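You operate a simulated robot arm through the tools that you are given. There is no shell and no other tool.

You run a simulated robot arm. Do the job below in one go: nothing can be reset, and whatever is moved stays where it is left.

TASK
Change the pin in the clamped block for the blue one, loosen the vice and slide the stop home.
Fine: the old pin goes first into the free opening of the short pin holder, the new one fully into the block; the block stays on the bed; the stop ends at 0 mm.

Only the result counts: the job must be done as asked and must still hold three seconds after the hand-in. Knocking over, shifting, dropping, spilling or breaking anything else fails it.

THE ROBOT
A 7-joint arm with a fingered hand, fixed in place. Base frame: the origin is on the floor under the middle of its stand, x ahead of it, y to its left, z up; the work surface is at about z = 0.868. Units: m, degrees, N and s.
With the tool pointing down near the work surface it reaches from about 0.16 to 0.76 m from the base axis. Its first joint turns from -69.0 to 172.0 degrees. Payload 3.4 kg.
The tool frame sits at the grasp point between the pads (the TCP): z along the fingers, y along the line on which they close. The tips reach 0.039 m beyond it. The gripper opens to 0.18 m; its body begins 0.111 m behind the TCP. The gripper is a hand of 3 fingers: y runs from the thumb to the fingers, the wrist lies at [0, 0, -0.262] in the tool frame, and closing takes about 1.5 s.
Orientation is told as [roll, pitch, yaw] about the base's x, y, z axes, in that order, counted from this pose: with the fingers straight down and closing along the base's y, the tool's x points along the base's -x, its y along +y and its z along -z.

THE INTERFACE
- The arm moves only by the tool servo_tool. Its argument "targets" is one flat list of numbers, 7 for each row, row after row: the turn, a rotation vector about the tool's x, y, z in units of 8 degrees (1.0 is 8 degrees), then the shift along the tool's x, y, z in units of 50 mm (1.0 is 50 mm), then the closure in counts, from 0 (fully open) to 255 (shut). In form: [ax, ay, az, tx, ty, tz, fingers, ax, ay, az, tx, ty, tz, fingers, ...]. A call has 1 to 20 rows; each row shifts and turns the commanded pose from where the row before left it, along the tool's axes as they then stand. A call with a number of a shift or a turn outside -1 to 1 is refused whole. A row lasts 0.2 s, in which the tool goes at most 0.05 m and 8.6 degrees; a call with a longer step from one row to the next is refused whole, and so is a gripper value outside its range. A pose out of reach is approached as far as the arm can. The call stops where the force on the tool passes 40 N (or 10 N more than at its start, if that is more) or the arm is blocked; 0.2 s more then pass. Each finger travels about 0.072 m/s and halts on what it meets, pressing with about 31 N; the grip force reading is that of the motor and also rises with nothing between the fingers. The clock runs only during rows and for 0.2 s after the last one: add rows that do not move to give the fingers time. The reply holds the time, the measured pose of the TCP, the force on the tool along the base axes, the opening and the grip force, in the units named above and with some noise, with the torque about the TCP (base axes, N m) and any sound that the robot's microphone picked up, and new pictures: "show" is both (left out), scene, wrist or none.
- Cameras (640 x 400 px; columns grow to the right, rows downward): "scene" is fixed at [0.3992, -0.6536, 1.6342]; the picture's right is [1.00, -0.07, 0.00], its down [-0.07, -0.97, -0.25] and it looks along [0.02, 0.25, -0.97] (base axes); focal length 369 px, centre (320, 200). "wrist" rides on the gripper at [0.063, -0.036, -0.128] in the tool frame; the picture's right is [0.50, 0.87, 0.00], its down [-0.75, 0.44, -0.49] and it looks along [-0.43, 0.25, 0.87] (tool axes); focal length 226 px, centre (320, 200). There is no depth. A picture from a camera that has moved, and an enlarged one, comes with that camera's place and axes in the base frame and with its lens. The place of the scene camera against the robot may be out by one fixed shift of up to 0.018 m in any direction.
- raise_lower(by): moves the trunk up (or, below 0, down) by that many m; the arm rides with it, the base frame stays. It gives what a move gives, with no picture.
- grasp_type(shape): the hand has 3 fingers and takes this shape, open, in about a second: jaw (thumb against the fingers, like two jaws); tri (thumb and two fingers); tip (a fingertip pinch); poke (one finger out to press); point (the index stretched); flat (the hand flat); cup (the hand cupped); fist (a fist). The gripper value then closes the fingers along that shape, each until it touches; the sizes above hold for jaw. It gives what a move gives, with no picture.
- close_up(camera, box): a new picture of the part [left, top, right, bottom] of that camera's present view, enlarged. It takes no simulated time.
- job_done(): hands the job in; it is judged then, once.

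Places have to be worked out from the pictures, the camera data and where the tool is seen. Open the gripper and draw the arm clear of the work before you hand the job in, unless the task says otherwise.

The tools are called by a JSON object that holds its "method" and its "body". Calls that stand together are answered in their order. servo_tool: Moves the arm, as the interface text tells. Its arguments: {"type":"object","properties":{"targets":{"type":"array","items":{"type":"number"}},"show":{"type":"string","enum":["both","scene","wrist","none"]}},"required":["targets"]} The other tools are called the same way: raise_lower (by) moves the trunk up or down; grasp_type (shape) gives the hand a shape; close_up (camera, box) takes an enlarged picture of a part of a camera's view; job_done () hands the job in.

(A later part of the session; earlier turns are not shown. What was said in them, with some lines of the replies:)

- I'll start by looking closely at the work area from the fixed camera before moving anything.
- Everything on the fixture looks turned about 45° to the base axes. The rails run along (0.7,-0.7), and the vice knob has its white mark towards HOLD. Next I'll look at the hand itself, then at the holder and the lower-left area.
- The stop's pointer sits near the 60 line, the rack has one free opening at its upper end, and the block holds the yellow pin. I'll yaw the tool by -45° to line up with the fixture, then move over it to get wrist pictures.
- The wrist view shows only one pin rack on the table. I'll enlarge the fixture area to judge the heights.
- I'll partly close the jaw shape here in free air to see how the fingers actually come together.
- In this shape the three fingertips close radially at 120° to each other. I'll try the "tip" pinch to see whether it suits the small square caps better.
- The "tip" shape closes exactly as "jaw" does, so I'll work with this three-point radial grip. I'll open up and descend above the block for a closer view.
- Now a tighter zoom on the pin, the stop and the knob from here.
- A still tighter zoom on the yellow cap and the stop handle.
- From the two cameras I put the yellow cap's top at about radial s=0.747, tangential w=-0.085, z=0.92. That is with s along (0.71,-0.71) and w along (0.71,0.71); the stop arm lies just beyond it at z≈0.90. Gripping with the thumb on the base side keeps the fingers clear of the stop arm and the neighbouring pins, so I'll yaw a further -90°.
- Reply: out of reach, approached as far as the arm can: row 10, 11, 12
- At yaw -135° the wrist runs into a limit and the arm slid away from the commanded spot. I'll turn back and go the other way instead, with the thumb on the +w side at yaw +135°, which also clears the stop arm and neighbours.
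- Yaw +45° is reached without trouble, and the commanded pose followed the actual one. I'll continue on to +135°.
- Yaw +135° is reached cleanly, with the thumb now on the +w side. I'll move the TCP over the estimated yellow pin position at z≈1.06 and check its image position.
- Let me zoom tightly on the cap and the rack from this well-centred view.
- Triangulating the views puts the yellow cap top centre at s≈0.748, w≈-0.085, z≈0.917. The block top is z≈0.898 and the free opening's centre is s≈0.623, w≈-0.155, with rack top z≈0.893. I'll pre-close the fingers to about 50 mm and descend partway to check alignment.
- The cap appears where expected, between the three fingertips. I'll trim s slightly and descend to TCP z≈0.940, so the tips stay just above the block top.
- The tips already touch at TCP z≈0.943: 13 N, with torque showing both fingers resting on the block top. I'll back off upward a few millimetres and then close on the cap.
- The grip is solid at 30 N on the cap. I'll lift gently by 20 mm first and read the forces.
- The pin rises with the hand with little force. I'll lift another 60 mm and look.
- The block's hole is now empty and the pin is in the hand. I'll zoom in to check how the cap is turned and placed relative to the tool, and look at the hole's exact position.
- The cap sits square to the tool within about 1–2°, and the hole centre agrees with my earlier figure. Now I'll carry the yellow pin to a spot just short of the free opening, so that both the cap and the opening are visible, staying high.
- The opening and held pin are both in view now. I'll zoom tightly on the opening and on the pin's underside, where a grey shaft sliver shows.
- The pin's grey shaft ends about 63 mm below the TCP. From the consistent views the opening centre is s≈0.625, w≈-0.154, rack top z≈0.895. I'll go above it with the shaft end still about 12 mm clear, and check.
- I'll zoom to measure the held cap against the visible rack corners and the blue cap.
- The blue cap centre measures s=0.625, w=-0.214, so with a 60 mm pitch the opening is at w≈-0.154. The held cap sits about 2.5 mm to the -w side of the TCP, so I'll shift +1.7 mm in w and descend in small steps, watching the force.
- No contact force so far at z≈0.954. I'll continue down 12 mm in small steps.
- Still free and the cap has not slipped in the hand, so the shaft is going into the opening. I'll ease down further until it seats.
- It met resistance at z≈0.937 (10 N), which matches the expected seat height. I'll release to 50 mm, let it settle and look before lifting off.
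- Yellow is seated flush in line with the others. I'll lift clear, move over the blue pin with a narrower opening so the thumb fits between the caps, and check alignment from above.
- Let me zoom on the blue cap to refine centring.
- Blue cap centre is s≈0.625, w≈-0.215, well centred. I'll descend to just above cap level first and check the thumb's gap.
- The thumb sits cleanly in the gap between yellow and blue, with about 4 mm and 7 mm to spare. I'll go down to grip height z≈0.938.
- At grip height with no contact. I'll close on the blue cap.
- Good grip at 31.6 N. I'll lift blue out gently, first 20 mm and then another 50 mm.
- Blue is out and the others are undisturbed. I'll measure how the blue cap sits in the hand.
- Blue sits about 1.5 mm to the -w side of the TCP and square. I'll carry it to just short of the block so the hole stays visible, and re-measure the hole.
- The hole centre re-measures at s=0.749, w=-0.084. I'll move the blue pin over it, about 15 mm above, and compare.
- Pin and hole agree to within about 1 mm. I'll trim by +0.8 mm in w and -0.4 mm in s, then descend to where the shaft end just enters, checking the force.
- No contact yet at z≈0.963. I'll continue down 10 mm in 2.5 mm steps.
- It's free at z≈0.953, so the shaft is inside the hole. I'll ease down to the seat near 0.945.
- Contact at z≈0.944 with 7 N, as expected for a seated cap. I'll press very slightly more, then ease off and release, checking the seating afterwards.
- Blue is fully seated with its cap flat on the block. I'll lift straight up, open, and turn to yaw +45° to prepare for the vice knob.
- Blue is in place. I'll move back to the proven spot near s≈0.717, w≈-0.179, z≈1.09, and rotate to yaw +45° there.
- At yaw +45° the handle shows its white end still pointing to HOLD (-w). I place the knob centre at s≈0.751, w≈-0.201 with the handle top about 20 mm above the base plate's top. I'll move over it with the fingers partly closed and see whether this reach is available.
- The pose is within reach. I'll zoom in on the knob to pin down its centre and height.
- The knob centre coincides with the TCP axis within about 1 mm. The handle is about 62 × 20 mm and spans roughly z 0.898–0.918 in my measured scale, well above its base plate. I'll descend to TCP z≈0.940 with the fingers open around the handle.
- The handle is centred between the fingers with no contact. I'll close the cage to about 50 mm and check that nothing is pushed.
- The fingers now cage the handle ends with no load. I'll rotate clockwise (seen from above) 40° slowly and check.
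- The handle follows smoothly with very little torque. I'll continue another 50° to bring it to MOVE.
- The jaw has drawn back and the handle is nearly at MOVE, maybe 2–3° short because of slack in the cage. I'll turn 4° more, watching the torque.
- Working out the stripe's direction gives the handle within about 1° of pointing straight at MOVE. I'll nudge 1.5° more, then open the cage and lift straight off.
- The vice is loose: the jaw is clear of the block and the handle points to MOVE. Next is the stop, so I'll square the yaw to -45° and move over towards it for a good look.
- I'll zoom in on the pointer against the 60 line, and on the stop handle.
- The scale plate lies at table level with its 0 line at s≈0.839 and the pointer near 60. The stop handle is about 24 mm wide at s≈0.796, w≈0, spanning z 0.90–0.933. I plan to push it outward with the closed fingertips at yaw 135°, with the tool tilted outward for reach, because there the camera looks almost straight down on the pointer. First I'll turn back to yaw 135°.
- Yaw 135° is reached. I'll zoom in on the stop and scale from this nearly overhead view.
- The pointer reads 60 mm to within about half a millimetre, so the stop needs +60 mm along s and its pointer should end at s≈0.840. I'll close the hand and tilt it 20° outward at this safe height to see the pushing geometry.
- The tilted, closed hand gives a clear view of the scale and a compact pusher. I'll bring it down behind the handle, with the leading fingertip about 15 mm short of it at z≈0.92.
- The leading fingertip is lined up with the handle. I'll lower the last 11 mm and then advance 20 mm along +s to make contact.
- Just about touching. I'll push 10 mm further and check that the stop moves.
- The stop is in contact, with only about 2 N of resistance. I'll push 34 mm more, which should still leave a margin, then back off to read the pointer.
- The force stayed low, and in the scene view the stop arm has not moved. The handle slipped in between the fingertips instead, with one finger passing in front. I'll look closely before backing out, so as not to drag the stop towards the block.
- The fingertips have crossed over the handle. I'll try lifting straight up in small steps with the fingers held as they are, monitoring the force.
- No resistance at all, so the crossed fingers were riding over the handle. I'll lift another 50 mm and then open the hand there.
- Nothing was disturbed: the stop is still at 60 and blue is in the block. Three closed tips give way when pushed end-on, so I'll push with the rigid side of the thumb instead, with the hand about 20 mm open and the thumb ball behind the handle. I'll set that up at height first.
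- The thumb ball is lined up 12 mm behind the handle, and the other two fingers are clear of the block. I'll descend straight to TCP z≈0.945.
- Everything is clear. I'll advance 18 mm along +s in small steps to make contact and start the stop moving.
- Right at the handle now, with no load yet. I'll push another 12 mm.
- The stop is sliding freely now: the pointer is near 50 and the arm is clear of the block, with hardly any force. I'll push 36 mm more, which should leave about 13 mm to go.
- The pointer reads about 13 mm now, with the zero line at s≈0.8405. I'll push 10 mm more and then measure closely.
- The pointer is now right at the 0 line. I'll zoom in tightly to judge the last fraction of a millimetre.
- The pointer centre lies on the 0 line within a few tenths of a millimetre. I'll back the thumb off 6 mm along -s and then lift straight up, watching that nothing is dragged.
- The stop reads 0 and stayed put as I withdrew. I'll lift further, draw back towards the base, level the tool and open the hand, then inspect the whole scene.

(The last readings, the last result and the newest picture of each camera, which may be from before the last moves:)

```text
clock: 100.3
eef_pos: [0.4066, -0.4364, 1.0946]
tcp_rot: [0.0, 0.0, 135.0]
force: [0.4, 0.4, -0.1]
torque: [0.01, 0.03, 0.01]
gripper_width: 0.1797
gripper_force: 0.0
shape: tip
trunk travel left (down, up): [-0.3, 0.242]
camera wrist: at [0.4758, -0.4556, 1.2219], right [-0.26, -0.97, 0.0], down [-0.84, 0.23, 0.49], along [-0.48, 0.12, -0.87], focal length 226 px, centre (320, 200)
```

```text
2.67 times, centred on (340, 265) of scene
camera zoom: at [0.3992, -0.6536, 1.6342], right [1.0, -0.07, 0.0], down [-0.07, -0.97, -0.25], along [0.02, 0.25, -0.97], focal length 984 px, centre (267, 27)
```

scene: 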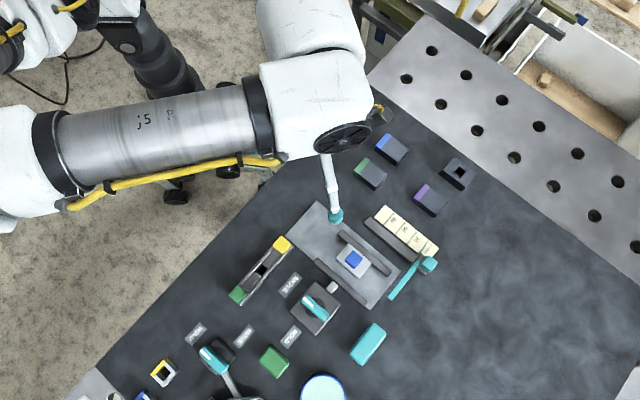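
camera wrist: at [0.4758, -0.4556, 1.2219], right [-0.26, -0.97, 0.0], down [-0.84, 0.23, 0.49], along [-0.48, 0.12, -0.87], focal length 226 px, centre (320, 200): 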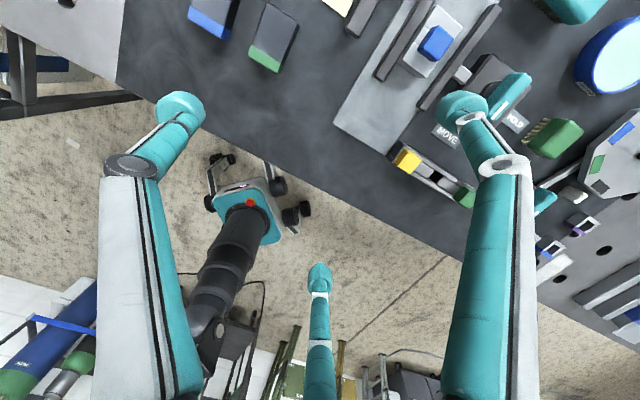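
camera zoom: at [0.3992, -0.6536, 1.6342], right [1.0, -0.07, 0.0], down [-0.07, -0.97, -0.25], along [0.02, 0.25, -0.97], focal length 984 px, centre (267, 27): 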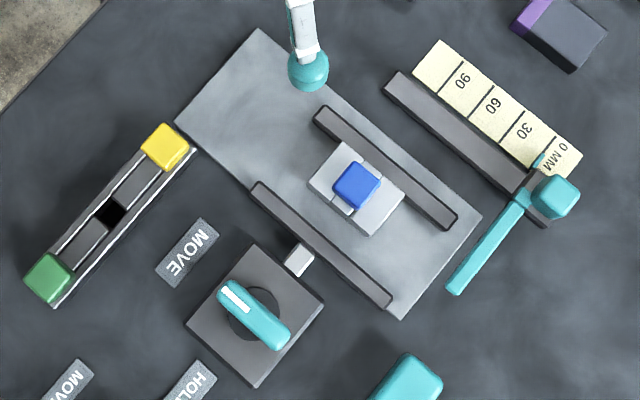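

All parts look right: yellow is in the holder, blue in the block, the vice knob is at MOVE and the jaw is back. I'll do a last tight check of the pointer at 0 and of the knob.

{"method": "close_up", "body": {"camera": "scene", "box": [400, 225, 450, 275]}}

{"method": "close_up", "body": {"camera": "scene", "box": [285, 275, 345, 335]}}

{"method": "close_up", "body": {"camera": "scene", "box": [335, 235, 380, 285]}}

```text
8.00 times, centred on (425, 250) of scene
camera zoom: at [0.3992, -0.6536, 1.6342], right [1.0, -0.07, 0.0], down [-0.07, -0.97, -0.25], along [0.02, 0.25, -0.97], focal length 2952 px, centre (-520, -200)
```

zoom: 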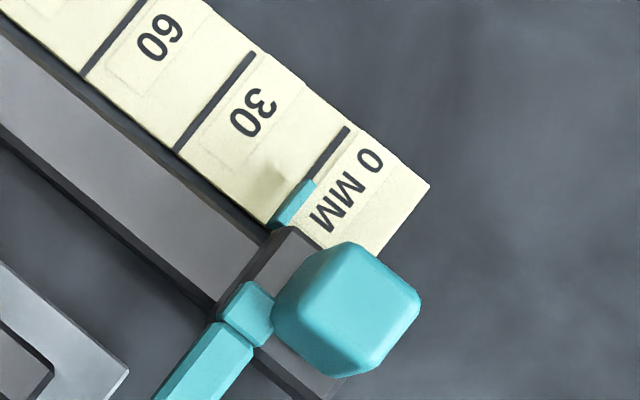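

```text
6.67 times, centred on (315, 305) of scene
camera zoom: at [0.3992, -0.6536, 1.6342], right [1.0, -0.07, 0.0], down [-0.07, -0.97, -0.25], along [0.02, 0.25, -0.97], focal length 2460 px, centre (353, -500)
```

zoom: 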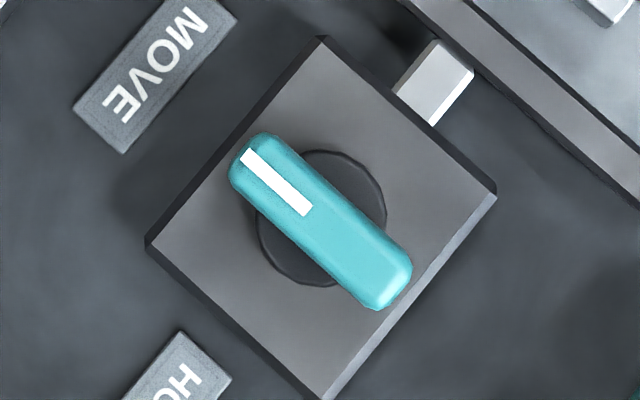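

```text
8.00 times, centred on (358, 260) of scene
camera zoom: at [0.3992, -0.6536, 1.6342], right [1.0, -0.07, 0.0], down [-0.07, -0.97, -0.25], along [0.02, 0.25, -0.97], focal length 2952 px, centre (20, -280)
```

zoom: 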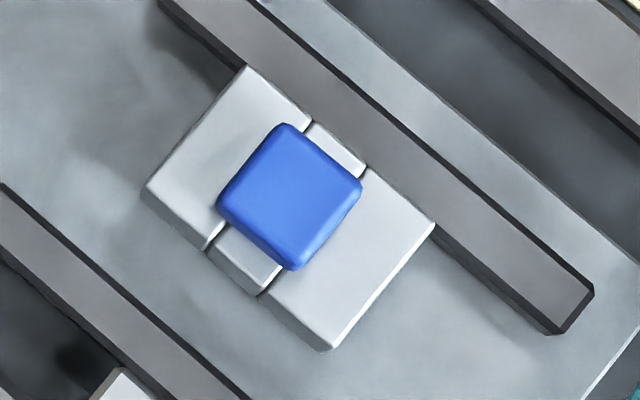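

The scene view suggests the pointer might be slightly short of the 0 line, so I'll zoom in much more closely.

{"method": "close_up", "body": {"camera": "scene", "box": [412, 234, 434, 256]}}

```text
16.00 times, centred on (423, 245) of scene
camera zoom: at [0.3992, -0.6536, 1.6342], right [1.0, -0.07, 0.0], down [-0.07, -0.97, -0.25], along [0.02, 0.25, -0.97], focal length 5904 px, centre (-1328, -520)
```

zoom: 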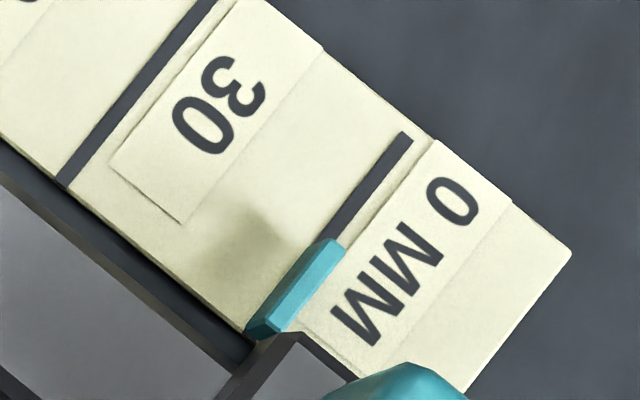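

Combining the near-vertical wrist view with this one puts the stop at 0 within about 0.1–0.2 mm. The knob points squarely at MOVE, and blue sits flush in the block on the bed. I'll draw the open hand further up and back, clear of the work, and confirm.

{"method": "servo_tool", "body": {"targets": [0, 0, 0, -0.5, 0, -0.7, 0, 0, 0, 0, -0.5, 0, -0.7, 0, 0, 0, 0, -0.5, 0, -0.7, 0, 0, 0, 0, -0.5, 0, 0, 0, 0, 0, 0, 0, 0, 0, 0, 0, 0, 0, 0, 0, 0, 0, 0, 0, 0, 0, 0, 0, 0], "show": "both"}}

{"method": "close_up", "body": {"camera": "scene", "box": [220, 190, 460, 340]}}

```text
clock: 101.9
eef_pos: [0.3359, -0.3676, 1.1978]
tcp_rot: [0.2, 0.1, 135.1]
force: [0.0, -0.2, 0.6]
torque: [0.0, -0.02, -0.02]
gripper_width: 0.1798
gripper_force: 0.1
shape: tip
trunk travel left (down, up): [-0.3, 0.242]
camera wrist: at [0.4054, -0.3853, 1.3254], right [-0.26, -0.97, 0.0], down [-0.84, 0.23, 0.49], along [-0.48, 0.12, -0.87], focal length 226 px, centre (320, 200)
```

scene: 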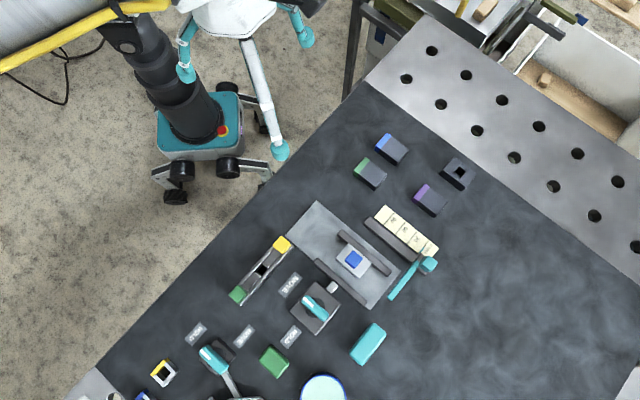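
wrist: 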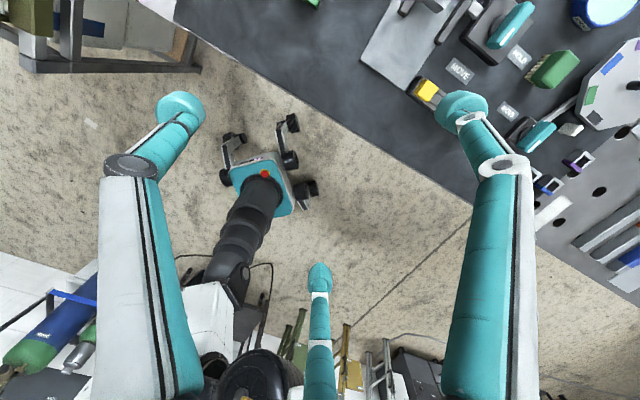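

```text
2.67 times, centred on (340, 265) of scene
camera zoom: at [0.3992, -0.6536, 1.6342], right [1.0, -0.07, 0.0], down [-0.07, -0.97, -0.25], along [0.02, 0.25, -0.97], focal length 984 px, centre (267, 27)
```

zoom: 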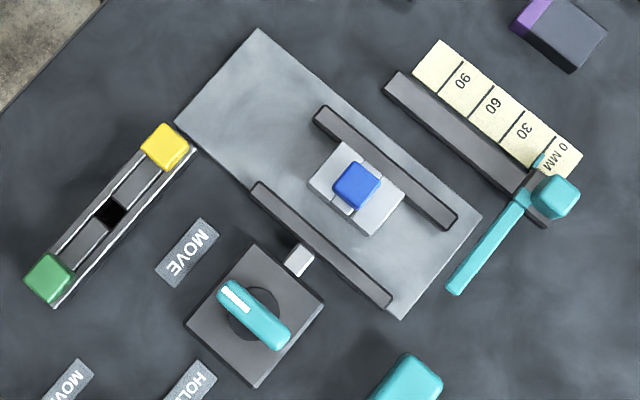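

The yellow pin is in the holder's formerly free opening and the blue pin is fully in the block, which is still on the bed. The vice is at MOVE with its jaw drawn back, the stop reads 0 mm, and the open hand is clear of the work. Nothing else was disturbed, so I'm handing the job in.

{"method": "job_done", "body": {}}

```text
The job is handed in.
```

The job is handed in; I haven't seen the verdict. The last pictures, taken with the arm drawn back, show everything as asked:

- **Old pin:** the yellow pin went first into the free opening of the pin holder. It is seated level with the green one.
- **New pin:** the blue pin is fully in the block, cap flat on top, and the block is still on the bed.
- **Vice:** the knob points at MOVE and the jaw has drawn back from the block.
- **Stop:** it reads 0 mm, to within a few tenths of a millimetre by my reading of the pointer.
- **Arm:** the gripper is open and clear of the work, and nothing else looks moved.

I saw only one pin holder on the bench, so I took that as the "short pin holder".

My first push on the stop failed. The closed fingertips slid over its handle without moving it, so I lifted off and pushed again with the side of the thumb.
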